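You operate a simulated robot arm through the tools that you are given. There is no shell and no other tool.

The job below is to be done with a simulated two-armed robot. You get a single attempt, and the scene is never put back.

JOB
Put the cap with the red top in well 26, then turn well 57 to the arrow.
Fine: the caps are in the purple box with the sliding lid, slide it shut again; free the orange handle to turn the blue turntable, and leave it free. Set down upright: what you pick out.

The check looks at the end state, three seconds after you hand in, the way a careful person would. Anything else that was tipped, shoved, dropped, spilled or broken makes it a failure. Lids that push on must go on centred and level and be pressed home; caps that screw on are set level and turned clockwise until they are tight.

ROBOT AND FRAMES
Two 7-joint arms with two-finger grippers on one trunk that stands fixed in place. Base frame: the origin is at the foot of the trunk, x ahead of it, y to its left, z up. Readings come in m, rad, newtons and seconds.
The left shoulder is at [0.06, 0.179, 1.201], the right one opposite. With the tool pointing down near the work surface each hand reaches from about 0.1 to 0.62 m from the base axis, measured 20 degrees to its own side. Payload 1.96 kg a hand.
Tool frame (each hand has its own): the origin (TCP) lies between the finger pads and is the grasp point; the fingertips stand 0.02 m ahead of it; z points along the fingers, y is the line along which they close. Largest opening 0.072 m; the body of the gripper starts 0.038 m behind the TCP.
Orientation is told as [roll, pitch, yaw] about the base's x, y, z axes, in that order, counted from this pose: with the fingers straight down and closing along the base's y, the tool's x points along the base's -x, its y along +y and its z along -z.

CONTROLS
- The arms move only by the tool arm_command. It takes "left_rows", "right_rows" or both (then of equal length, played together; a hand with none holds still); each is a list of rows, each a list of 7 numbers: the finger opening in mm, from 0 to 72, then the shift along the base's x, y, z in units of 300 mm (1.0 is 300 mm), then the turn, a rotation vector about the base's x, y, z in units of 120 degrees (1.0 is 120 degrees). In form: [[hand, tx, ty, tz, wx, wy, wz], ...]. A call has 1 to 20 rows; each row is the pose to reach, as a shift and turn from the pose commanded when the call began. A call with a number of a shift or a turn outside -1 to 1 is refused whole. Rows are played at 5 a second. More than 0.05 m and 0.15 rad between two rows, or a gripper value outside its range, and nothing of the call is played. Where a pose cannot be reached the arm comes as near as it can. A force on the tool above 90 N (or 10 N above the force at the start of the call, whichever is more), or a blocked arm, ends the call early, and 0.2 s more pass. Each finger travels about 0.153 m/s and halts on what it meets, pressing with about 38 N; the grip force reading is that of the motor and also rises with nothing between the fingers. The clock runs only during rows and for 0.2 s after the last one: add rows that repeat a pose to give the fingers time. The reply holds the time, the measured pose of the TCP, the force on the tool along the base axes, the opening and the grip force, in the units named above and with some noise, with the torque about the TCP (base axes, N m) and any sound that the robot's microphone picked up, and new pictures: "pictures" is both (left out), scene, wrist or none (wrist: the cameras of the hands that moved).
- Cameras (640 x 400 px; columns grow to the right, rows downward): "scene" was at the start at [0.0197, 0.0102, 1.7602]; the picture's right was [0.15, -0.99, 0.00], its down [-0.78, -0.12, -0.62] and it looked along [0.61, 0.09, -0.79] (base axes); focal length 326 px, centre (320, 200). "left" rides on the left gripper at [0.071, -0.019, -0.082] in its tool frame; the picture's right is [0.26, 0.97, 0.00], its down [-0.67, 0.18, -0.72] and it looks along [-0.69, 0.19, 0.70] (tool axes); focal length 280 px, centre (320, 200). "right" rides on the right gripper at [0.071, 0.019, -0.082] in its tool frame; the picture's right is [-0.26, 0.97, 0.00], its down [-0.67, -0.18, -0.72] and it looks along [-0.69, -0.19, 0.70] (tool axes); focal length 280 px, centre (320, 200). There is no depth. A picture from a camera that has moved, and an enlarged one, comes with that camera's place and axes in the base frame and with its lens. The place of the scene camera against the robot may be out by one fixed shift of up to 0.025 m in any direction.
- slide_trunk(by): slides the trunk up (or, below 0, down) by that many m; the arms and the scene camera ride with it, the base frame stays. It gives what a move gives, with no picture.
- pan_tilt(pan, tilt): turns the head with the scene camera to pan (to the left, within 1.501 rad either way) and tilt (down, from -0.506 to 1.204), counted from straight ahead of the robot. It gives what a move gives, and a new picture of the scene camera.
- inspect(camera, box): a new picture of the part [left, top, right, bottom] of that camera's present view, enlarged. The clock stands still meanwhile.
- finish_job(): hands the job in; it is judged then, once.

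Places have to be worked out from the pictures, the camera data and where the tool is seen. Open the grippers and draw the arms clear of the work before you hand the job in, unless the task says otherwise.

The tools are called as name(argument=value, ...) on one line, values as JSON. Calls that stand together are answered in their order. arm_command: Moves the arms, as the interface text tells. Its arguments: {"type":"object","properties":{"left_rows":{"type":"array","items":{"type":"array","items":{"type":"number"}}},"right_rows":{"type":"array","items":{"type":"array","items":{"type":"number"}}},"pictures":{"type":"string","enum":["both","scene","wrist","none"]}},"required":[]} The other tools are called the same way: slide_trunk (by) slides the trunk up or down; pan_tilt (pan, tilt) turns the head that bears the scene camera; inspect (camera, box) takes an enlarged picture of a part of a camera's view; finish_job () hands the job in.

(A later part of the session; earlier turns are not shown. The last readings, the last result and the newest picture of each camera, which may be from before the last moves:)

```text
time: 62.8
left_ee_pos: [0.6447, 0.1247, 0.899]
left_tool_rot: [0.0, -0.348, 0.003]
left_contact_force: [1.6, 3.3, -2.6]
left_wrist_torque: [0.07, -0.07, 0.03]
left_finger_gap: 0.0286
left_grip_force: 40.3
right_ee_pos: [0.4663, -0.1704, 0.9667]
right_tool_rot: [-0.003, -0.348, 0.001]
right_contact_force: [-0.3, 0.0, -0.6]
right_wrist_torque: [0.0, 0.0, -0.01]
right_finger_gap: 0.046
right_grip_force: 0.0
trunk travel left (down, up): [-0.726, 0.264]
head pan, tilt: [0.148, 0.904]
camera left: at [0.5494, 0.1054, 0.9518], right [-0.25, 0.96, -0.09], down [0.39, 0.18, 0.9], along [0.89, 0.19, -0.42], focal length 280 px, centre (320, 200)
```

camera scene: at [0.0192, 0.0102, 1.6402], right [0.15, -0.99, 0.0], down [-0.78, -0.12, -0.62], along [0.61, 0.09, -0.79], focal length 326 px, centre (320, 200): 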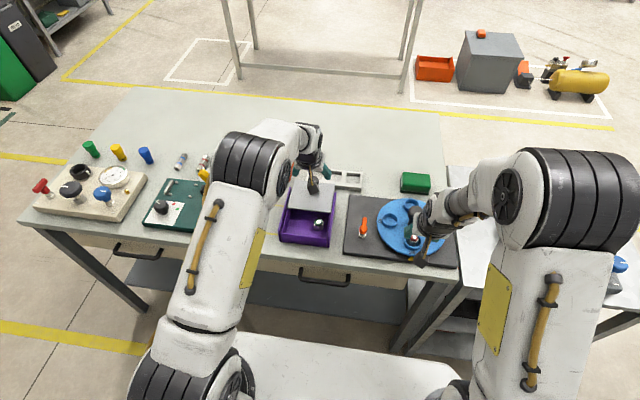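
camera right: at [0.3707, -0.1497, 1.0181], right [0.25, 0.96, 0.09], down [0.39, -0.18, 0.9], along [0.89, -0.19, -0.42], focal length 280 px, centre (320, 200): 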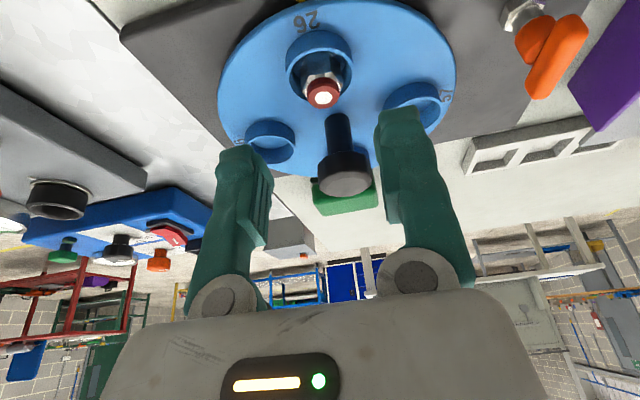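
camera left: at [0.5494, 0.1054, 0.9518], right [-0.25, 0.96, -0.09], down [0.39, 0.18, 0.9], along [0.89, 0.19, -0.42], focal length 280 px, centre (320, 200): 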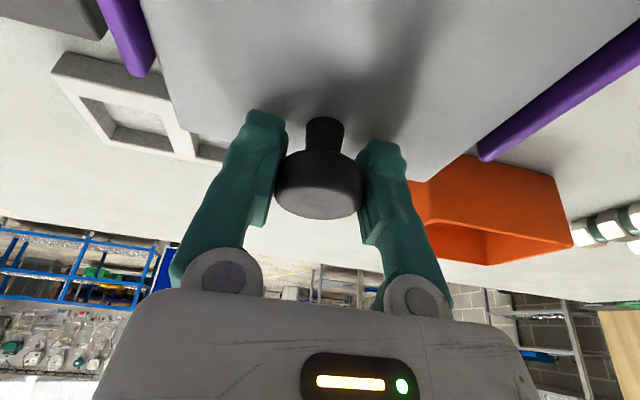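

The knob is gripped (28.6 mm). I slide the lid back towards me by 72 mm at a gentle pace.

arm_command(left_rows=[[25, -0.02, 0, 0, 0, 0, 0], [25, -0.05, 0, 0, 0, 0, 0], [25, -0.08, 0, 0, 0, 0, 0], [25, -0.11, 0, 0, 0, 0, 0], [25, -0.14, 0, 0, 0, 0, 0], [25, -0.17, 0, 0, 0, 0, 0], [25, -0.2, 0, 0, 0, 0, 0], [25, -0.22, 0, 0, 0, 0, 0], [25, -0.24, 0, 0, 0, 0, 0], [25, -0.24, 0, 0, 0, 0, 0]], pictures="wrist")

inspect(camera="scene", box=[250, 160, 380, 260])

```text
time: 65.0
left_ee_pos: [0.5753, 0.1262, 0.9]
left_tool_rot: [-0.002, -0.347, 0.002]
left_contact_force: [-0.7, 1.7, -14.1]
left_wrist_torque: [-0.03, -0.56, -0.02]
left_finger_gap: 0.0287
left_grip_force: 40.1
right_ee_pos: [0.4678, -0.1693, 0.9656]
right_tool_rot: [-0.001, -0.348, -0.001]
right_contact_force: [-0.1, -0.2, 0.2]
right_wrist_torque: [0.02, -0.01, 0.01]
right_finger_gap: 0.0462
right_grip_force: 0.0
trunk travel left (down, up): [-0.726, 0.264]
head pan, tilt: [0.148, 0.904]
camera left: at [0.4793, 0.1055, 0.952], right [-0.25, 0.96, -0.09], down [0.39, 0.18, 0.9], along [0.89, 0.19, -0.42], focal length 280 px, centre (320, 200)
```

left: 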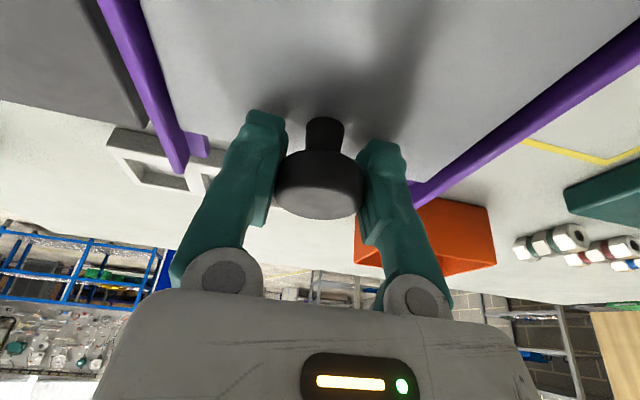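

```text
4.00 times, centred on (315, 210) of scene
camera zoom: at [0.0216, 0.011, 1.6401], right [0.15, -0.99, 0.0], down [-0.78, -0.12, -0.62], along [0.61, 0.09, -0.79], focal length 1303 px, centre (340, 160)
```

zoom: 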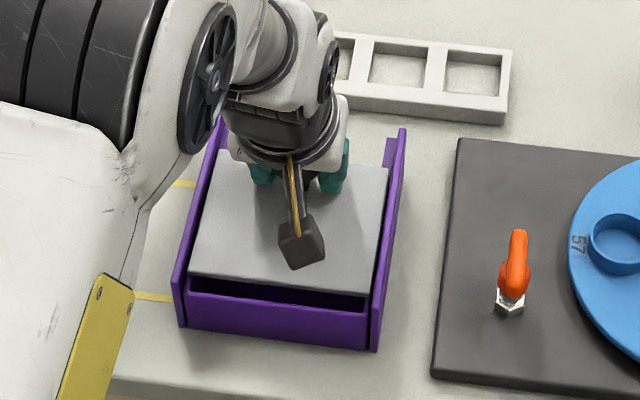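

The lid has about 15 mm left to go and there is a slight upward pull on the knob, so I ease down a millimetre and continue in small steps.

arm_command(left_rows=[[25, 0, 0, -0.005, 0, 0, 0], [25, -0.013, 0, -0.006, 0, 0, 0], [25, -0.026, 0, -0.006, 0, 0, 0], [25, -0.039, 0, -0.006, 0, 0, 0], [25, -0.045, 0, -0.006, 0, 0, 0], [25, -0.045, 0, -0.006, 0, 0, 0]], pictures="wrist")

inspect(camera="scene", box=[250, 160, 380, 260])

```text
time: 66.4
left_ee_pos: [0.5606, 0.1249, 0.8992]
left_tool_rot: [0.0, -0.355, 0.001]
left_contact_force: [0.9, 2.4, 15.4]
left_wrist_torque: [-0.05, -0.38, 0.05]
left_finger_gap: 0.0286
left_grip_force: 40.0
right_ee_pos: [0.4652, -0.1703, 0.9669]
right_tool_rot: [-0.002, -0.351, -0.002]
right_contact_force: [0.6, -0.2, -1.0]
right_wrist_torque: [0.0, -0.03, 0.02]
right_finger_gap: 0.046
right_grip_force: 0.1
trunk travel left (down, up): [-0.726, 0.264]
head pan, tilt: [0.148, 0.904]
camera left: at [0.4643, 0.1055, 0.9513], right [-0.25, 0.96, -0.09], down [0.38, 0.18, 0.9], along [0.89, 0.19, -0.42], focal length 280 px, centre (320, 200)
```

left: 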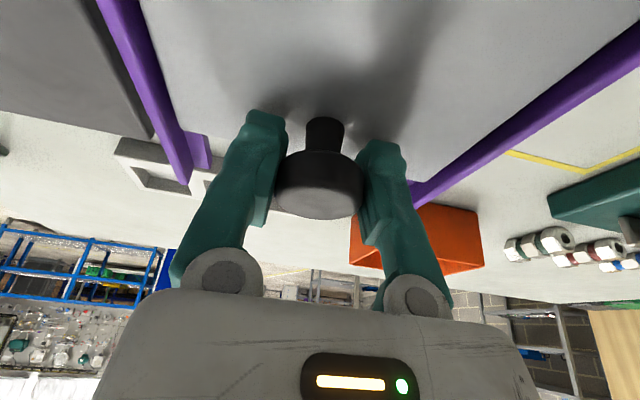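

```text
4.00 times, centred on (315, 210) of scene
camera zoom: at [0.0176, 0.0101, 1.6404], right [0.15, -0.99, 0.0], down [-0.78, -0.12, -0.62], along [0.61, 0.09, -0.78], focal length 1303 px, centre (340, 160)
```

zoom: 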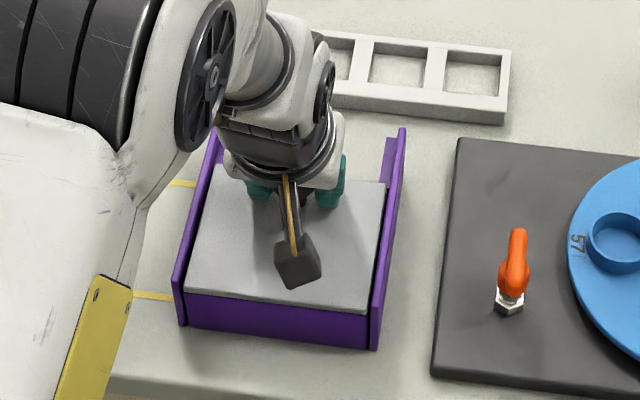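

The lid looks shut. I pull a few millimetres more to feel for the end stop.

arm_command(left_rows=[[25, -0.004, 0, 0.003, 0, 0, 0], [25, -0.008, 0, 0.003, 0, 0, 0], [25, -0.008, 0, 0.003, 0, 0, 0]], pictures="none")

inspect(camera="scene", box=[270, 190, 350, 254])

```text
time: 67.2
left_ee_pos: [0.5607, 0.1245, 0.8999]
left_tool_rot: [-0.001, -0.353, 0.002]
left_contact_force: [12.8, 2.3, 12.4]
left_wrist_torque: [0.0, -0.47, 0.03]
left_finger_gap: 0.0285
left_grip_force: 39.5
right_ee_pos: [0.4656, -0.1693, 0.9653]
right_tool_rot: [-0.002, -0.347, -0.001]
right_contact_force: [0.4, 0.2, 0.1]
right_wrist_torque: [0.03, -0.01, 0.02]
right_finger_gap: 0.0458
right_grip_force: 0.0
trunk travel left (down, up): [-0.726, 0.264]
head pan, tilt: [0.148, 0.904]
```

```text
6.25 times, centred on (310, 222) of scene
camera zoom: at [0.0207, 0.0102, 1.6403], right [0.15, -0.99, 0.0], down [-0.78, -0.12, -0.62], along [0.61, 0.09, -0.79], focal length 2036 px, centre (382, 62)
```

zoom: 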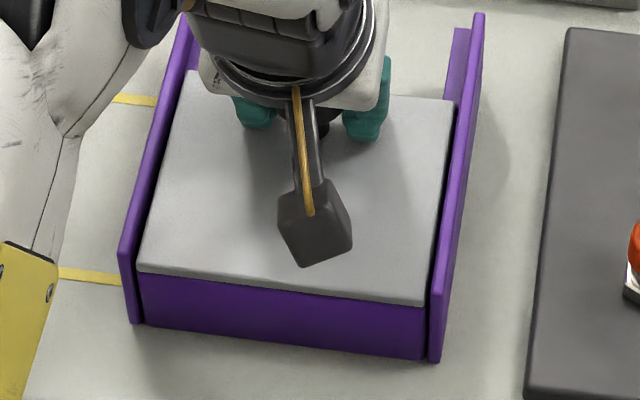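

At the end stop: 12.8 N and no more movement, so the lid is fully shut. I relax the pull, open the fingers, lift off and withdraw the left hand to its own side.

arm_command(left_rows=[[25, 0.008, 0, 0.002, 0, 0, 0], [40, 0.008, 0, 0.002, 0, 0, 0], [60, 0.008, 0, 0.002, 0, 0, 0], [72, 0.008, 0, 0.002, 0, 0, 0], [72, 0.0, 0, 0.1, 0, 0, 0], [72, -0.02, 0, 0.2, 0, 0, 0], [72, -0.1, 0.04, 0.28, 0, 0.03, 0], [72, -0.2, 0.1, 0.36, 0, 0.06, 0], [72, -0.3, 0.18, 0.42, 0, 0.09, 0], [72, -0.4, 0.26, 0.45, 0, 0.12, 0], [72, -0.5, 0.34, 0.48, 0, 0.15, 0], [72, -0.6, 0.42, 0.5, 0, 0.167, 0], [72, -0.7, 0.5, 0.5, 0, 0.167, 0]], pictures="both")

inspect(camera="scene", box=[250, 160, 380, 260])

```text
time: 70.0
left_ee_pos: [0.349, 0.274, 1.0483]
left_tool_rot: [-0.003, 0.001, -0.002]
left_contact_force: [-0.1, -0.3, -0.8]
left_wrist_torque: [-0.02, 0.01, -0.01]
left_finger_gap: 0.0721
left_grip_force: 0.0
right_ee_pos: [0.465, -0.1698, 0.9658]
right_tool_rot: [-0.002, -0.348, 0.001]
right_contact_force: [-1.0, 0.5, -0.1]
right_wrist_torque: [-0.03, 0.02, 0.01]
right_finger_gap: 0.0461
right_grip_force: 0.0
trunk travel left (down, up): [-0.726, 0.264]
head pan, tilt: [0.148, 0.904]
camera scene: at [0.0183, 0.0108, 1.6402], right [0.15, -0.99, 0.0], down [-0.78, -0.12, -0.62], along [0.61, 0.09, -0.79], focal length 326 px, centre (320, 200)
camera left: at [0.2758, 0.2563, 1.1297], right [-0.26, 0.96, 0.0], down [0.67, 0.18, 0.72], along [0.69, 0.19, -0.7], focal length 280 px, centre (320, 200)
```

scene: 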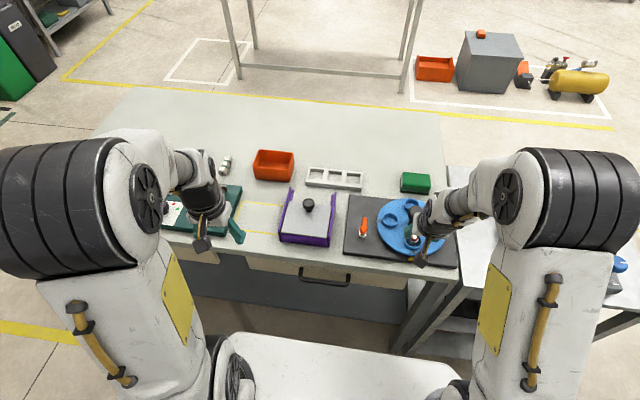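
left: 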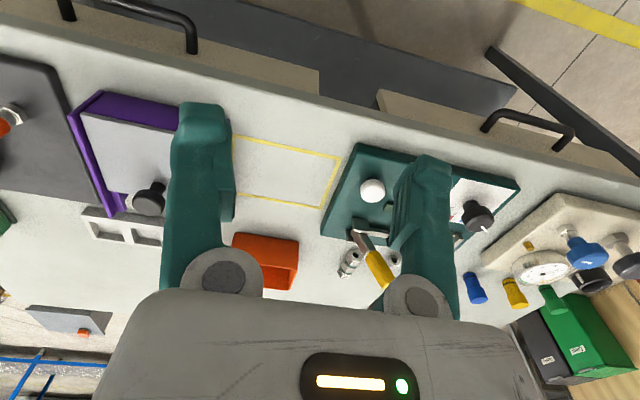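

```text
4.00 times, centred on (315, 210) of scene
camera zoom: at [0.0183, 0.0108, 1.6402], right [0.15, -0.99, 0.0], down [-0.78, -0.12, -0.62], along [0.61, 0.09, -0.79], focal length 1303 px, centre (340, 160)
```

zoom: 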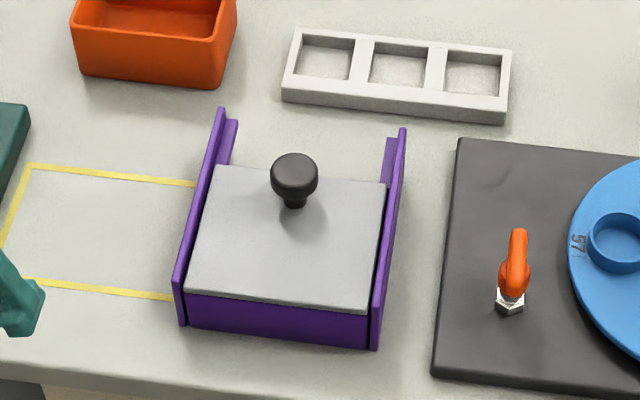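

The lid is shut exactly as at the start and nothing else moved. Now for the orange handle: I bring the right hand upright near it to look for how it turns.

arm_command(right_rows=[[46, -0.03, 0.06, 0.05, 0, 0.033, 0], [46, -0.07, 0.14, 0.08, 0, 0.066, 0], [46, -0.1, 0.22, 0.1, 0, 0.1, 0], [60, -0.13, 0.3, 0.1, 0, 0.133, 0], [72, -0.15, 0.38, 0.1, 0, 0.166, 0], [72, -0.15, 0.42, 0.1, 0, 0.166, 0], [72, -0.15, 0.42, 0.1, 0, 0.166, 0]], pictures="both")

inspect(camera="right", box=[270, 80, 410, 200])

inspect(camera="scene", box=[340, 195, 460, 270])

```text
time: 71.6
left_ee_pos: [0.3493, 0.2747, 1.0483]
left_tool_rot: [0.001, 0.0, 0.003]
left_contact_force: [-0.1, 0.2, 0.3]
left_wrist_torque: [0.02, -0.04, 0.0]
left_finger_gap: 0.0719
left_grip_force: 0.1
right_ee_pos: [0.4197, -0.0442, 0.9972]
right_tool_rot: [-0.002, -0.001, -0.001]
right_contact_force: [0.3, -0.2, 0.7]
right_wrist_torque: [-0.02, 0.01, -0.01]
right_finger_gap: 0.072
right_grip_force: 0.0
trunk travel left (down, up): [-0.726, 0.264]
head pan, tilt: [0.148, 0.904]
camera scene: at [0.0197, 0.0101, 1.6402], right [0.15, -0.99, 0.0], down [-0.78, -0.12, -0.62], along [0.61, 0.09, -0.79], focal length 326 px, centre (320, 200)
camera right: at [0.3472, -0.0235, 1.0778], right [0.26, 0.96, 0.0], down [0.67, -0.18, 0.72], along [0.69, -0.19, -0.7], focal length 280 px, centre (320, 200)
```

scene: 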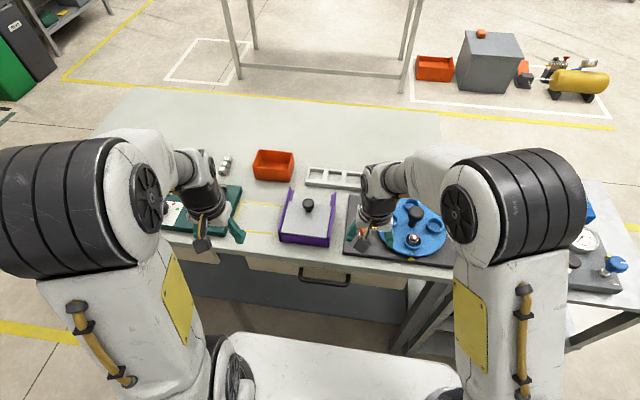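
right: 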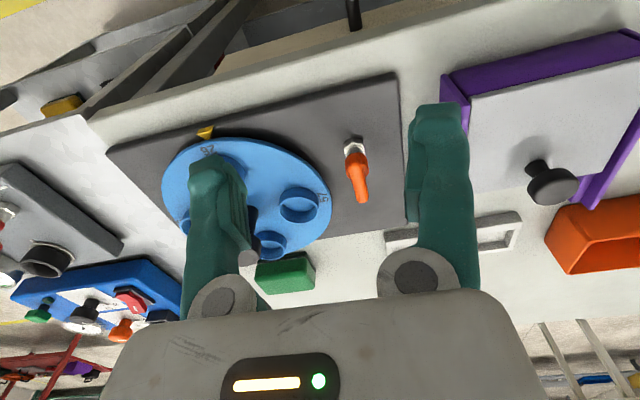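

```text
3.33 times, centred on (340, 140) of right
camera zoom: at [0.3472, -0.0235, 1.0778], right [0.26, 0.96, 0.0], down [0.67, -0.18, 0.72], along [0.69, -0.19, -0.7], focal length 935 px, centre (253, 400)
```

zoom: 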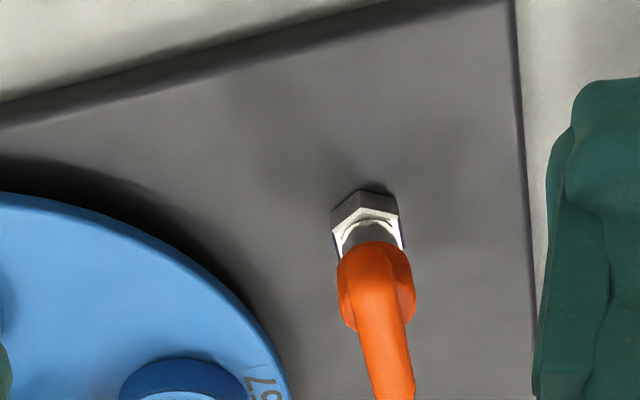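

```text
5.33 times, centred on (400, 232) of scene
camera zoom: at [0.0197, 0.0101, 1.6402], right [0.15, -0.99, 0.0], down [-0.78, -0.12, -0.62], along [0.61, 0.09, -0.79], focal length 1738 px, centre (-107, 27)
```

zoom: 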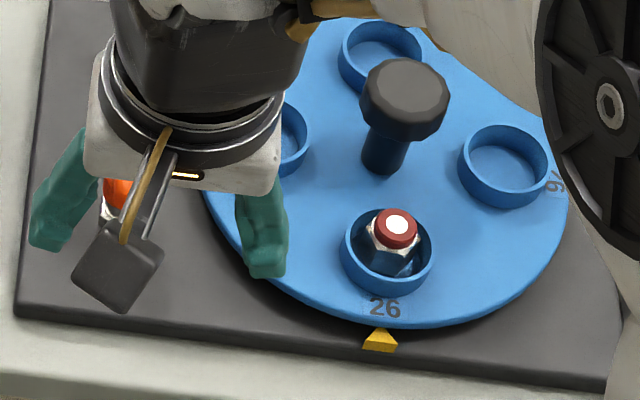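

The handle looks like an orange cross-bar lying along x on a vertical stem at about (0.5135, -0.034), bar at z≈0.885–0.895. I bring the right hand over it with the fingers either side of the bar.

arm_command(right_rows=[[60, 0.08, 0.01, 0, 0, 0, 0], [50, 0.16, 0.02, -0.03, 0, 0, 0], [46, 0.24, 0.03, -0.06, 0, 0, 0], [46, 0.314, 0.033, -0.1, 0, 0, 0], [46, 0.314, 0.033, -0.15, 0, 0, 0], [46, 0.314, 0.033, -0.15, 0, 0, 0]], pictures="wrist")

inspect(camera="right", box=[230, 40, 430, 200])

inspect(camera="left", box=[0, 40, 180, 220])

```text
time: 73.0
left_ee_pos: [0.3486, 0.275, 1.048]
left_tool_rot: [-0.001, 0.0, 0.003]
left_contact_force: [0.7, -0.1, -0.4]
left_wrist_torque: [0.01, 0.01, -0.01]
left_finger_gap: 0.0719
left_grip_force: 0.1
right_ee_pos: [0.5127, -0.0346, 0.9518]
right_tool_rot: [-0.002, -0.001, 0.001]
right_contact_force: [-1.0, 0.0, -0.9]
right_wrist_torque: [0.0, -0.03, -0.03]
right_finger_gap: 0.0463
right_grip_force: 0.0
trunk travel left (down, up): [-0.726, 0.264]
head pan, tilt: [0.148, 0.904]
camera right: at [0.4415, -0.0142, 1.0332], right [0.26, 0.96, 0.0], down [0.67, -0.18, 0.72], along [0.69, -0.19, -0.7], focal length 280 px, centre (320, 200)
```

right: 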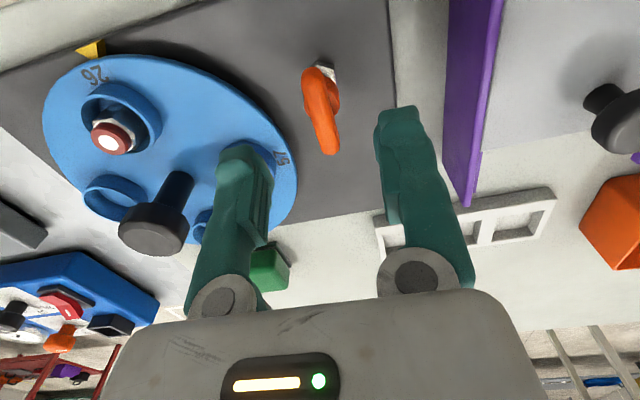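

```text
2.50 times, centred on (330, 120) of right
camera zoom: at [0.4415, -0.0142, 1.0332], right [0.26, 0.96, 0.0], down [0.67, -0.18, 0.72], along [0.69, -0.19, -0.7], focal length 701 px, centre (295, 400)
```

zoom: 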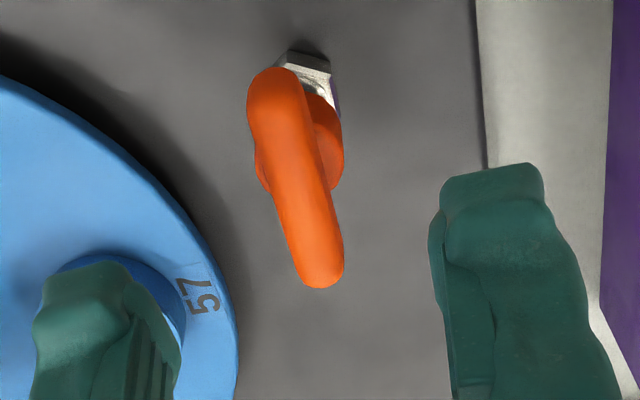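

```text
2.22 times, centred on (90, 130) of left
camera zoom: at [0.2773, 0.2558, 1.1295], right [-0.26, 0.96, 0.0], down [0.67, 0.18, 0.72], along [0.69, 0.19, -0.7], focal length 623 px, centre (831, 356)
```

zoom: 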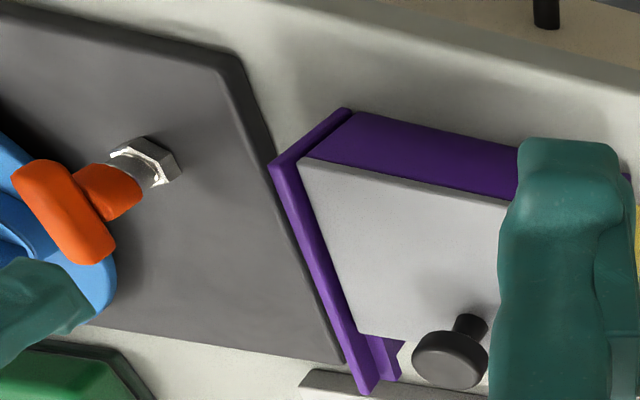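

The handle is a T: a 14 mm bar from x≈0.497 to 0.539 at z≈0.89, stem axis near (0.517, -0.0345). I centre over it, lower so the pads take only the bar, and close.

arm_command(right_rows=[[46, 0.014, 0, -0.04, 0, 0, 0], [46, 0.014, 0, -0.09, 0, 0, 0], [46, 0.014, 0, -0.14, 0, 0, 0], [46, 0.014, 0, -0.17, 0, 0, 0], [30, 0.014, 0, -0.17, 0, 0, 0], [20, 0.014, 0, -0.17, 0, 0, 0], [10, 0.014, 0, -0.17, 0, 0, 0], [8, 0.014, 0, -0.17, 0, 0, 0], [8, 0.014, 0, -0.17, 0, 0, 0]], pictures="wrist")

inspect(camera="right", box=[230, 60, 430, 220])

```text
time: 75.0
left_ee_pos: [0.3499, 0.2746, 1.0484]
left_tool_rot: [0.002, -0.001, -0.001]
left_contact_force: [-0.4, 0.2, 0.1]
left_wrist_torque: [-0.02, 0.0, 0.0]
left_finger_gap: 0.0719
left_grip_force: 0.1
right_ee_pos: [0.5177, -0.0349, 0.8997]
right_tool_rot: [-0.001, -0.002, -0.002]
right_contact_force: [-1.8, -6.4, -4.3]
right_wrist_torque: [-0.07, -0.25, -0.03]
right_finger_gap: 0.0115
right_grip_force: 38.3
trunk travel left (down, up): [-0.726, 0.264]
head pan, tilt: [0.148, 0.904]
camera right: at [0.4457, -0.0149, 0.9818], right [0.26, 0.96, 0.0], down [0.67, -0.18, 0.72], along [0.69, -0.19, -0.7], focal length 280 px, centre (320, 200)
```

right: 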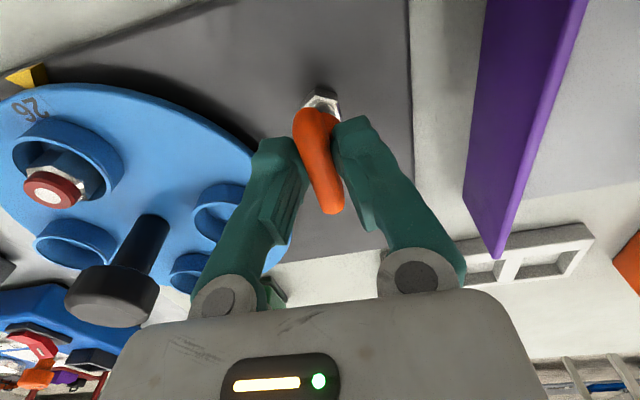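

```text
2.50 times, centred on (330, 140) of right
camera zoom: at [0.4457, -0.0149, 0.9818], right [0.26, 0.96, 0.0], down [0.67, -0.18, 0.72], along [0.69, -0.19, -0.7], focal length 701 px, centre (295, 350)
```

zoom: 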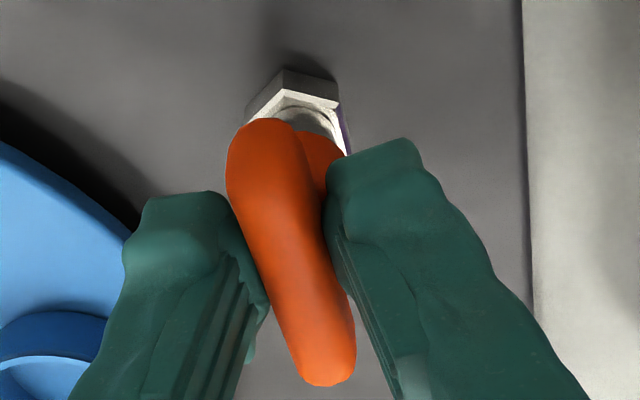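

The bar is gripped (11.5 mm). I try turning it a little counter-clockwise, watching the torque and sound.

arm_command(right_rows=[[8, 0, 0, 0, 0, 0, 0.025], [8, 0, 0, 0, 0, 0, 0.05], [8, 0, 0, 0, 0, 0, 0.075], [8, 0, 0, 0, 0, 0, 0.075]], pictures="wrist")

inspect(camera="right", box=[230, 60, 430, 220])

```text
time: 76.0
left_ee_pos: [0.3489, 0.2736, 1.0483]
left_tool_rot: [0.001, 0.002, 0.002]
left_contact_force: [0.4, 0.1, -0.4]
left_wrist_torque: [-0.03, 0.0, 0.03]
left_finger_gap: 0.0719
left_grip_force: 0.0
right_ee_pos: [0.5173, -0.0356, 0.901]
right_tool_rot: [0.0, -0.003, 0.157]
right_contact_force: [-2.1, -5.9, 1.3]
right_wrist_torque: [-0.07, 0.22, -0.55]
right_finger_gap: 0.013
right_grip_force: 39.4
trunk travel left (down, up): [-0.726, 0.264]
head pan, tilt: [0.148, 0.904]
camera right: at [0.443, -0.0264, 0.982], right [0.11, 0.99, 0.0], down [0.69, -0.08, 0.72], along [0.71, -0.08, -0.7], focal length 280 px, centre (320, 200)
```

right: 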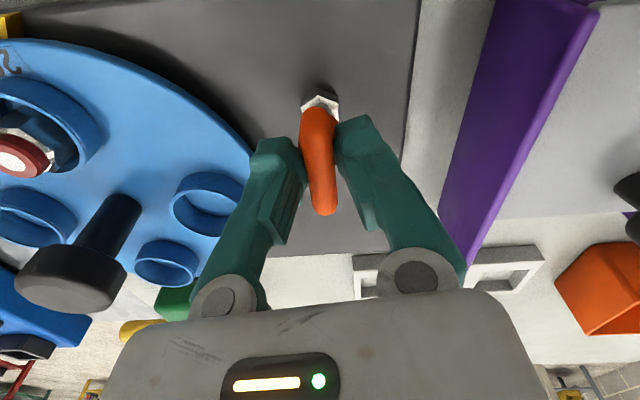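

```text
2.50 times, centred on (330, 140) of right
camera zoom: at [0.443, -0.0264, 0.982], right [0.11, 0.99, 0.0], down [0.69, -0.08, 0.72], along [0.71, -0.08, -0.7], focal length 701 px, centre (295, 350)
```

zoom: 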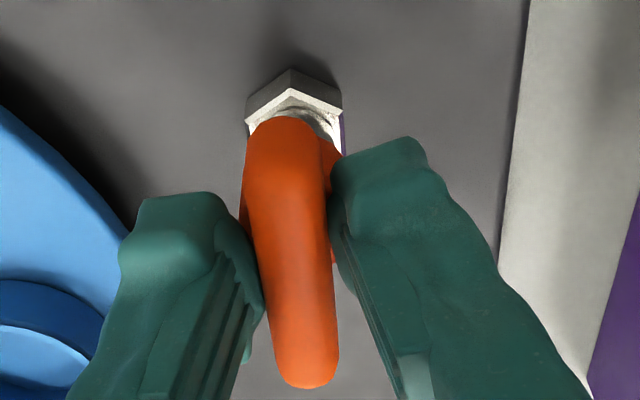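

The bar did not follow (0.55 N·m resisting, gap widened), so that way is blocked. I return and try clockwise.

arm_command(right_rows=[[8, 0, 0, 0, 0, 0, -0.04], [8, 0, 0, 0, 0, 0, -0.08], [8, 0, 0, 0, 0, 0, -0.11], [8, 0, 0, 0, 0, 0, -0.15], [8, 0, 0, 0, 0, 0, -0.15]], pictures="wrist")

inspect(camera="right", box=[230, 60, 430, 220])

```text
time: 77.2
left_ee_pos: [0.348, 0.2744, 1.0483]
left_tool_rot: [0.001, -0.001, 0.002]
left_contact_force: [0.5, 0.2, -0.4]
left_wrist_torque: [-0.01, 0.02, -0.01]
left_finger_gap: 0.0719
left_grip_force: 0.0
right_ee_pos: [0.5185, -0.0348, 0.9001]
right_tool_rot: [-0.002, -0.002, -0.158]
right_contact_force: [4.5, -7.2, 9.0]
right_wrist_torque: [-0.1, -0.22, -0.05]
right_finger_gap: 0.0115
right_grip_force: 38.1
trunk travel left (down, up): [-0.726, 0.264]
head pan, tilt: [0.148, 0.904]
camera right: at [0.4499, -0.0037, 0.9817], right [0.41, 0.91, 0.0], down [0.64, -0.29, 0.72], along [0.65, -0.29, -0.7], focal length 280 px, centre (320, 200)
```

right: 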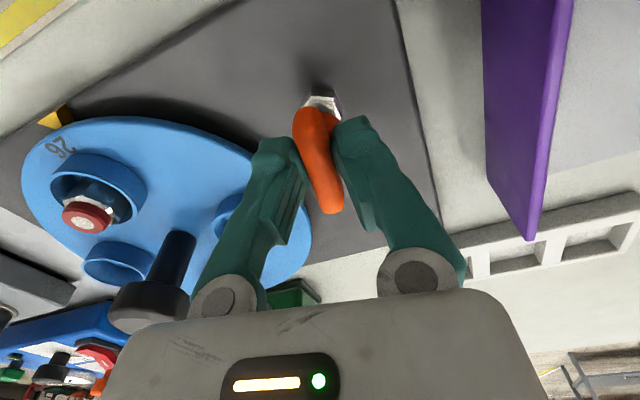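

```text
2.50 times, centred on (330, 140) of right
camera zoom: at [0.4499, -0.0037, 0.9817], right [0.41, 0.91, 0.0], down [0.64, -0.29, 0.72], along [0.65, -0.29, -0.7], focal length 701 px, centre (295, 350)
```

zoom: 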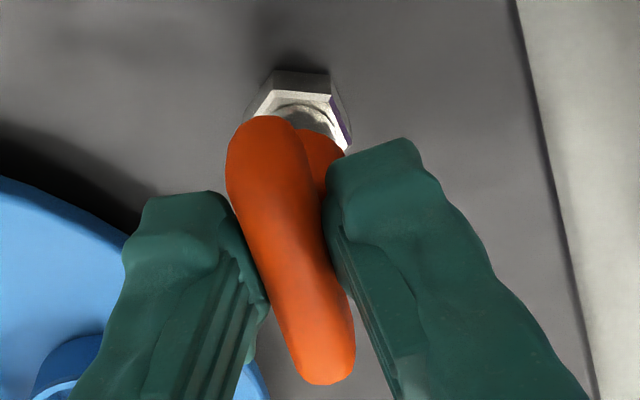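

Clockwise the bar follows freely (0.05 N·m). I keep turning it clockwise in stages.

arm_command(right_rows=[[8, 0, 0, 0, 0, 0, -0.045], [8, 0, 0, 0, 0, 0, -0.09], [8, 0, 0, 0, 0, 0, -0.135], [8, 0, 0, 0, 0, 0, -0.18], [8, 0, 0, 0, 0, 0, -0.225], [8, 0, 0, 0, 0, 0, -0.27], [8, 0, 0, 0, 0, 0, -0.27]], pictures="wrist")

inspect(camera="right", box=[230, 60, 430, 220])

```text
time: 78.8
left_ee_pos: [0.3496, 0.2746, 1.0486]
left_tool_rot: [0.0, -0.002, 0.001]
left_contact_force: [0.3, 0.1, 0.1]
left_wrist_torque: [0.01, -0.03, 0.01]
left_finger_gap: 0.072
left_grip_force: 0.1
right_ee_pos: [0.5181, -0.0331, 0.8995]
right_tool_rot: [0.001, -0.002, -0.724]
right_contact_force: [12.5, -1.2, 14.5]
right_wrist_torque: [0.03, -0.13, 0.02]
right_finger_gap: 0.0114
right_grip_force: 38.6
trunk travel left (down, up): [-0.726, 0.264]
head pan, tilt: [0.148, 0.904]
camera right: at [0.4769, 0.0285, 0.9816], right [0.84, 0.55, 0.0], down [0.38, -0.58, 0.72], along [0.39, -0.6, -0.7], focal length 280 px, centre (320, 200)
```

right: 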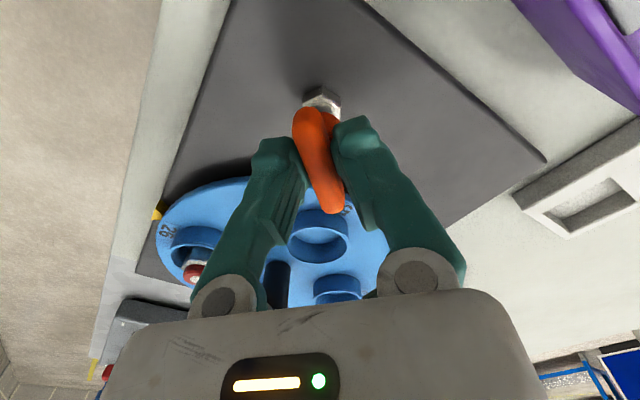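

```text
2.50 times, centred on (330, 140) of right
camera zoom: at [0.4769, 0.0285, 0.9816], right [0.84, 0.55, 0.0], down [0.38, -0.58, 0.72], along [0.39, -0.6, -0.7], focal length 701 px, centre (295, 350)
```

zoom: 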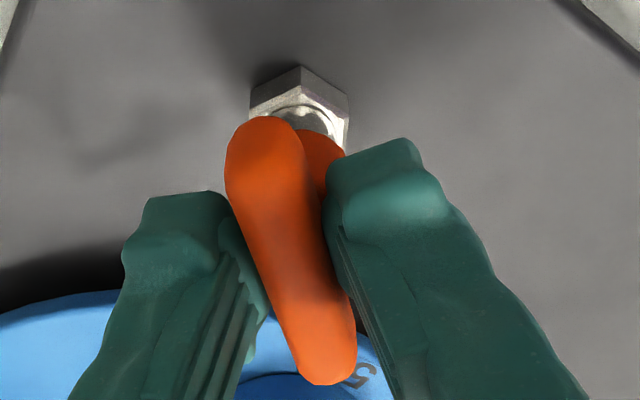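

It follows smoothly (now 41° clockwise, negligible torque), with a small sideways load that I relieve by shifting 2 mm. I continue clockwise.

arm_command(right_rows=[[8, 0.005, 0, 0.006, 0, 0, -0.045], [8, 0.007, 0, 0.008, 0, 0, -0.09], [8, 0.007, 0, 0.008, 0, 0, -0.135], [8, 0.007, 0, 0.008, 0, 0, -0.18], [8, 0.007, 0, 0.008, 0, 0, -0.225], [8, 0.007, 0, 0.008, 0, 0, -0.27], [8, 0.007, 0, 0.008, 0, 0, -0.27]], pictures="wrist")

inspect(camera="right", box=[230, 60, 430, 220])

```text
time: 80.4
left_ee_pos: [0.3499, 0.2765, 1.0472]
left_tool_rot: [-0.001, 0.003, 0.003]
left_contact_force: [0.3, -0.3, -0.3]
left_wrist_torque: [-0.02, 0.0, -0.01]
left_finger_gap: 0.072
left_grip_force: 0.0
right_ee_pos: [0.5188, -0.0337, 0.9008]
right_tool_rot: [-0.005, 0.0, -1.289]
right_contact_force: [-6.8, 6.8, -23.9]
right_wrist_torque: [0.09, 0.06, 0.08]
right_finger_gap: 0.0118
right_grip_force: 39.1
trunk travel left (down, up): [-0.726, 0.264]
head pan, tilt: [0.148, 0.904]
camera right: at [0.5177, 0.0411, 0.9823], right [1.0, 0.02, -0.01], down [0.02, -0.7, 0.72], along [0.01, -0.72, -0.7], focal length 280 px, centre (320, 200)
```

right: 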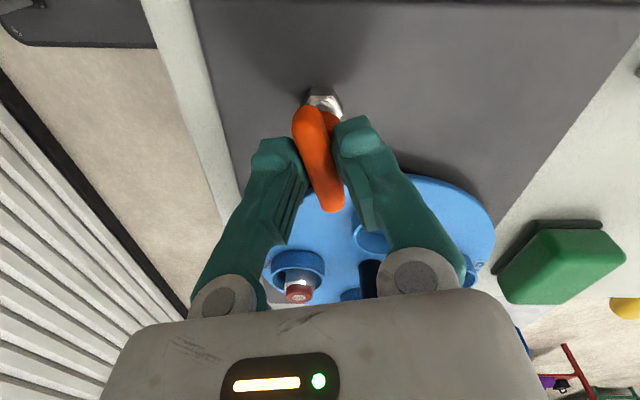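

```text
2.50 times, centred on (330, 140) of right
camera zoom: at [0.5177, 0.0411, 0.9823], right [1.0, 0.02, -0.01], down [0.02, -0.7, 0.72], along [0.01, -0.72, -0.7], focal length 701 px, centre (295, 350)
```

zoom: 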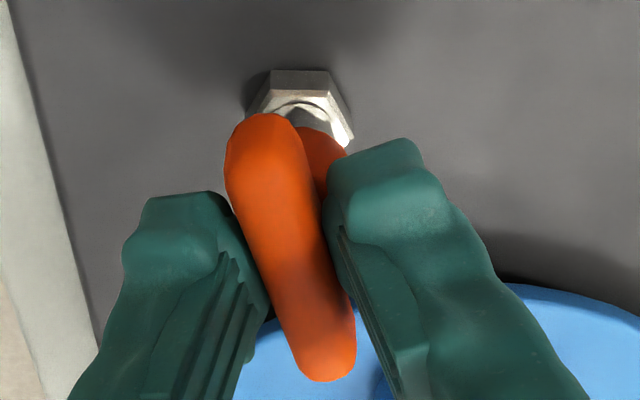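

Still following freely at 74°. I lower 1.4 mm to remove the pull and turn on to about 95°, checking for an end stop.

arm_command(right_rows=[[8, -0.002, -0.002, -0.005, 0, 0, -0.03], [8, -0.002, -0.002, -0.005, 0, 0, -0.07], [8, -0.002, -0.002, -0.005, 0, 0, -0.11], [8, -0.002, -0.002, -0.005, 0, 0, -0.135], [8, -0.002, -0.002, -0.005, 0, 0, -0.135]], pictures="wrist")

inspect(camera="right", box=[230, 60, 430, 220])

```text
time: 81.6
left_ee_pos: [0.3494, 0.2754, 1.0484]
left_tool_rot: [-0.001, 0.001, 0.001]
left_contact_force: [0.0, -0.8, -0.5]
left_wrist_torque: [0.01, -0.04, -0.02]
left_finger_gap: 0.072
left_grip_force: 0.0
right_ee_pos: [0.5195, -0.0324, 0.9007]
right_tool_rot: [-0.001, -0.002, -1.572]
right_contact_force: [0.0, 9.9, -8.3]
right_wrist_torque: [0.57, -0.01, 0.05]
right_finger_gap: 0.0113
right_grip_force: 38.9
trunk travel left (down, up): [-0.726, 0.264]
head pan, tilt: [0.148, 0.904]
camera right: at [0.5383, 0.0384, 0.9825], right [0.96, -0.26, 0.0], down [-0.18, -0.67, 0.72], along [-0.19, -0.69, -0.7], focal length 280 px, centre (320, 200)
```

right: 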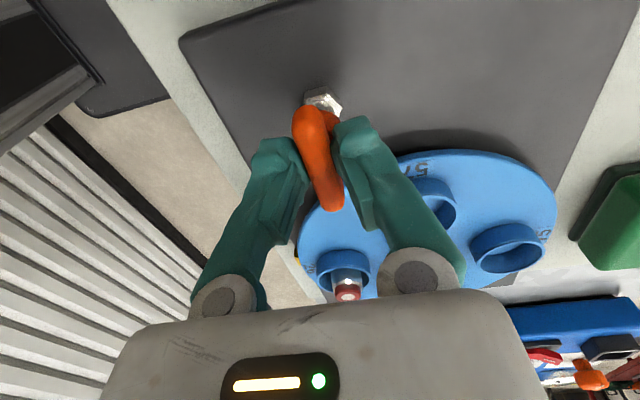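

```text
2.50 times, centred on (330, 140) of right
camera zoom: at [0.5383, 0.0384, 0.9825], right [0.96, -0.26, 0.0], down [-0.18, -0.67, 0.72], along [-0.19, -0.69, -0.7], focal length 701 px, centre (295, 350)
```

zoom: 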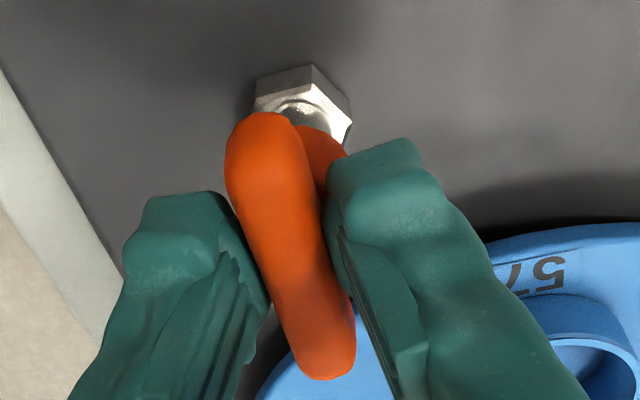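

At 90° clockwise and still no stop. I turn another 10° to find whether there is an end stop.

arm_command(right_rows=[[8, 0, 0.002, -0.002, 0, 0, -0.03], [8, 0, 0.002, -0.002, 0, 0, -0.06], [8, 0, 0.002, -0.002, 0, 0, -0.085], [8, 0, 0.002, -0.002, 0, 0, -0.085]], pictures="wrist")

inspect(camera="right", box=[230, 60, 430, 220])

```text
time: 82.6
left_ee_pos: [0.3497, 0.2756, 1.0486]
left_tool_rot: [-0.001, 0.001, 0.001]
left_contact_force: [0.7, -0.4, 0.1]
left_wrist_torque: [0.01, 0.01, 0.02]
left_finger_gap: 0.072
left_grip_force: 0.0
right_ee_pos: [0.5199, -0.034, 0.9024]
right_tool_rot: [0.002, 0.0, -1.751]
right_contact_force: [7.9, 2.4, 12.7]
right_wrist_torque: [-0.51, -0.09, 0.6]
right_finger_gap: 0.0132
right_grip_force: 40.1
trunk travel left (down, up): [-0.726, 0.264]
head pan, tilt: [0.148, 0.904]
camera right: at [0.5503, 0.0329, 0.9829], right [0.9, -0.43, 0.0], down [-0.3, -0.63, 0.72], along [-0.31, -0.65, -0.7], focal length 280 px, centre (320, 200)
```

right: 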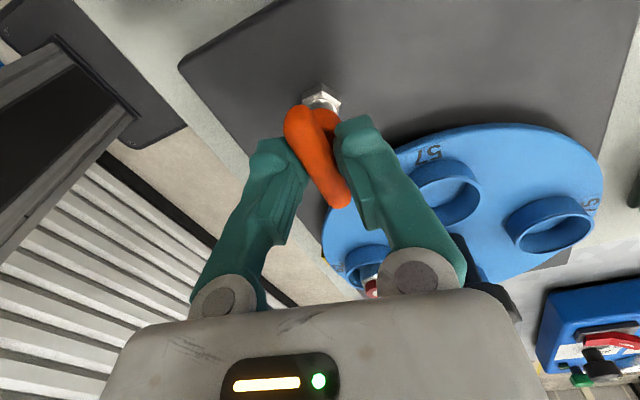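

```text
2.50 times, centred on (330, 140) of right
camera zoom: at [0.5503, 0.0329, 0.9829], right [0.9, -0.43, 0.0], down [-0.3, -0.63, 0.72], along [-0.31, -0.65, -0.7], focal length 701 px, centre (295, 350)
```

zoom: 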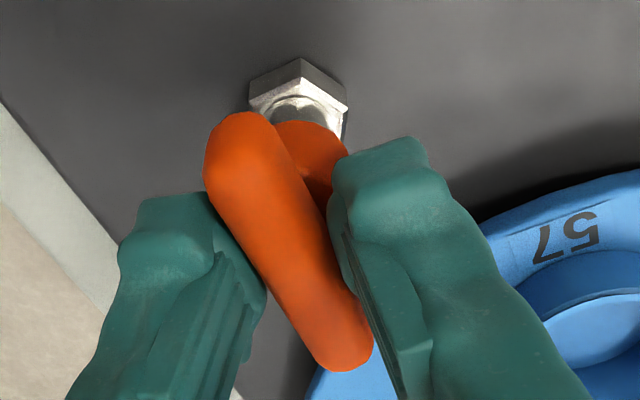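

There is the stop: at 90° the handle resists (0.6 N·m). The handle is now across, turned a full quarter; I turn the hand back those 10°, open, and lift off to see that it stays.

arm_command(right_rows=[[8, 0, 0, 0, 0, 0, 0.04], [8, 0, 0, 0, 0, 0, 0.082], [8, 0, 0, 0, 0, 0, 0.082], [20, 0, 0, 0, 0, 0, 0.082], [36, 0, 0, 0, 0, 0, 0.082], [46, 0, 0, 0, 0, 0, 0.082], [46, 0, 0, 0.06, 0, 0, 0.082], [46, 0, 0, 0.13, 0, 0, 0.082], [46, 0, 0.05, 0.22, 0, 0, 0.14], [46, -0.03, 0.08, 0.3, 0, 0, 0.24], [46, -0.06, 0.08, 0.36, 0, 0, 0.34], [46, -0.1, 0.08, 0.36, 0, 0, 0.44]], pictures="both")

inspect(camera="scene", box=[340, 195, 460, 270])

```text
refused: row 10 steps farther than a row can; nothing moved
```

```text
5.33 times, centred on (400, 232) of scene
camera zoom: at [0.0197, 0.011, 1.6404], right [0.15, -0.99, 0.0], down [-0.78, -0.12, -0.62], along [0.61, 0.09, -0.79], focal length 1738 px, centre (-107, 27)
```

zoom: 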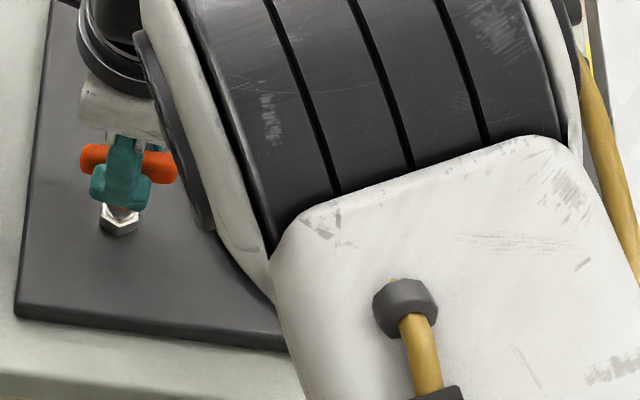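

A row turned too far; I resend with smaller turns, and the handle bar is seen lying crosswise in the gripper.

arm_command(right_rows=[[8, 0, 0, 0, 0, 0, 0.04], [8, 0, 0, 0, 0, 0, 0.082], [8, 0, 0, 0, 0, 0, 0.082], [20, 0, 0, 0, 0, 0, 0.082], [36, 0, 0, 0, 0, 0, 0.082], [46, 0, 0, 0, 0, 0, 0.082], [46, 0, 0, 0.06, 0, 0, 0.082], [46, 0, 0, 0.13, 0, 0, 0.082], [46, 0, 0.0, 0.22, 0, 0, 0.14], [46, -0.03, 0.0, 0.3, 0, 0, 0.2], [46, -0.06, 0.0, 0.36, 0, 0, 0.26], [46, -0.1, 0.0, 0.36, 0, 0, 0.32], [46, -0.14, 0.0, 0.36, 0, 0, 0.38]], pictures="both")

inspect(camera="scene", box=[340, 195, 460, 270])

```text
time: 85.4
left_ee_pos: [0.3489, 0.2755, 1.0489]
left_tool_rot: [0.0, -0.001, 0.001]
left_contact_force: [0.3, -1.3, -0.4]
left_wrist_torque: [0.0, -0.03, 0.02]
left_finger_gap: 0.0722
left_grip_force: 0.1
right_ee_pos: [0.4757, -0.0354, 1.0091]
right_tool_rot: [-0.001, -0.001, -0.951]
right_contact_force: [-0.1, 0.6, -0.3]
right_wrist_torque: [0.02, -0.01, 0.02]
right_finger_gap: 0.046
right_grip_force: 0.1
trunk travel left (down, up): [-0.726, 0.264]
head pan, tilt: [0.148, 0.904]
camera scene: at [0.019, 0.0101, 1.6402], right [0.15, -0.99, 0.0], down [-0.78, -0.12, -0.62], along [0.61, 0.09, -0.79], focal length 326 px, centre (320, 200)
camera right: at [0.4503, 0.0345, 1.0904], right [0.94, 0.35, 0.0], down [0.24, -0.65, 0.72], along [0.25, -0.67, -0.7], focal length 280 px, centre (320, 200)
```

scene: 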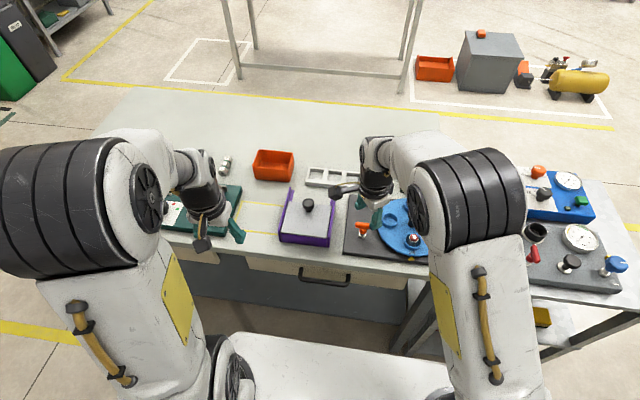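
right: 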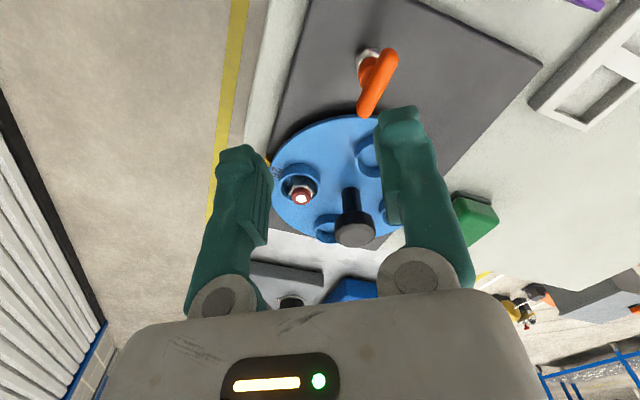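

```text
5.33 times, centred on (400, 232) of scene
camera zoom: at [0.019, 0.0101, 1.6402], right [0.15, -0.99, 0.0], down [-0.78, -0.12, -0.62], along [0.61, 0.09, -0.79], focal length 1738 px, centre (-107, 27)
```

zoom: 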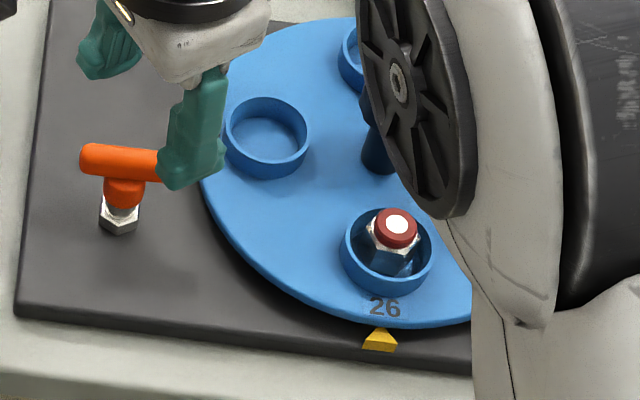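

The handle stays crosswise. Now the right hand goes above the turntable's central knob at about (0.563, -0.171), with the fingers set diagonally (yaw -45°) so they keep clear of the cap.

arm_command(right_rows=[[60, 0.06, -0.09, 0, 0, 0, 0.016], [60, 0.12, -0.18, 0, 0, 0, 0.032], [60, 0.18, -0.27, 0, 0, 0, 0.048], [60, 0.24, -0.36, -0.03, 0, 0, 0.064], [60, 0.291, -0.452, -0.06, 0, 0, 0.079], [60, 0.291, -0.452, -0.1, 0, 0, 0.079], [60, 0.291, -0.452, -0.1, 0, 0, 0.079]], pictures="both")

inspect(camera="right", box=[200, 40, 440, 200])

inspect(camera="scene", box=[340, 190, 460, 270])

```text
time: 87.0
left_ee_pos: [0.3498, 0.2758, 1.0481]
left_tool_rot: [0.001, -0.001, 0.001]
left_contact_force: [0.6, 0.2, 0.5]
left_wrist_torque: [0.0, -0.03, 0.0]
left_finger_gap: 0.0719
left_grip_force: 0.0
right_ee_pos: [0.5655, -0.17, 0.9791]
right_tool_rot: [-0.001, -0.001, -0.789]
right_contact_force: [0.3, 0.1, -0.6]
right_wrist_torque: [-0.02, 0.0, 0.01]
right_finger_gap: 0.06
right_grip_force: 0.0
trunk travel left (down, up): [-0.726, 0.264]
head pan, tilt: [0.148, 0.904]
camera scene: at [0.0197, 0.0102, 1.6402], right [0.15, -0.99, 0.0], down [-0.78, -0.12, -0.62], along [0.61, 0.09, -0.79], focal length 326 px, centre (320, 200)
camera right: at [0.5275, -0.1052, 1.06], right [0.87, 0.5, 0.0], down [0.35, -0.61, 0.72], along [0.35, -0.62, -0.7], focal length 280 px, centre (320, 200)
```

scene: 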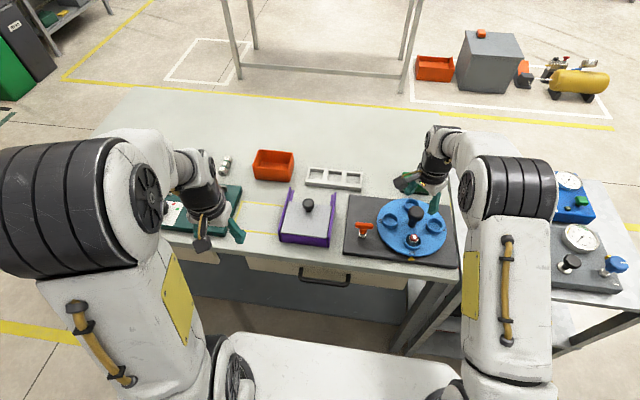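
right: 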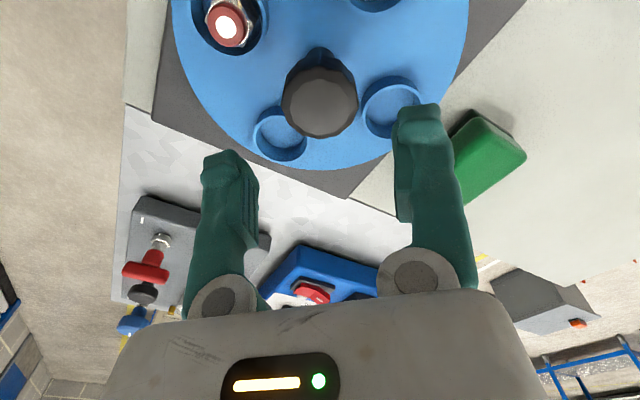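

```text
2.50 times, centred on (320, 120) of right
camera zoom: at [0.5275, -0.1052, 1.06], right [0.87, 0.5, 0.0], down [0.35, -0.61, 0.72], along [0.35, -0.62, -0.7], focal length 701 px, centre (320, 400)
```

zoom: 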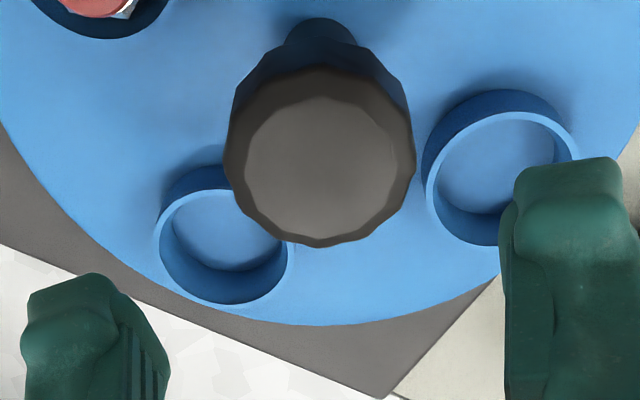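

```text
5.00 times, centred on (400, 230) of scene
camera zoom: at [0.0197, 0.0102, 1.6402], right [0.15, -0.99, 0.0], down [-0.78, -0.12, -0.62], along [0.61, 0.09, -0.79], focal length 1629 px, centre (-80, 50)
```

zoom: 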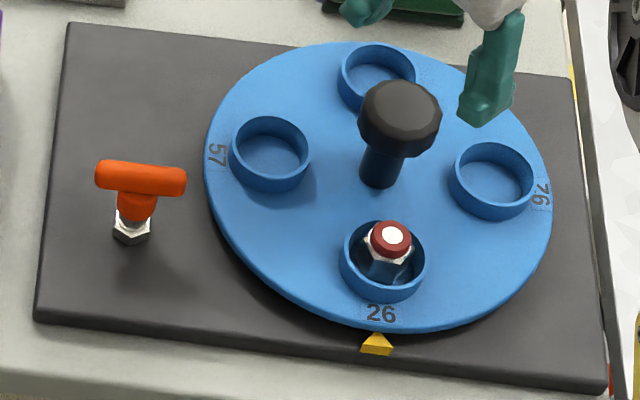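

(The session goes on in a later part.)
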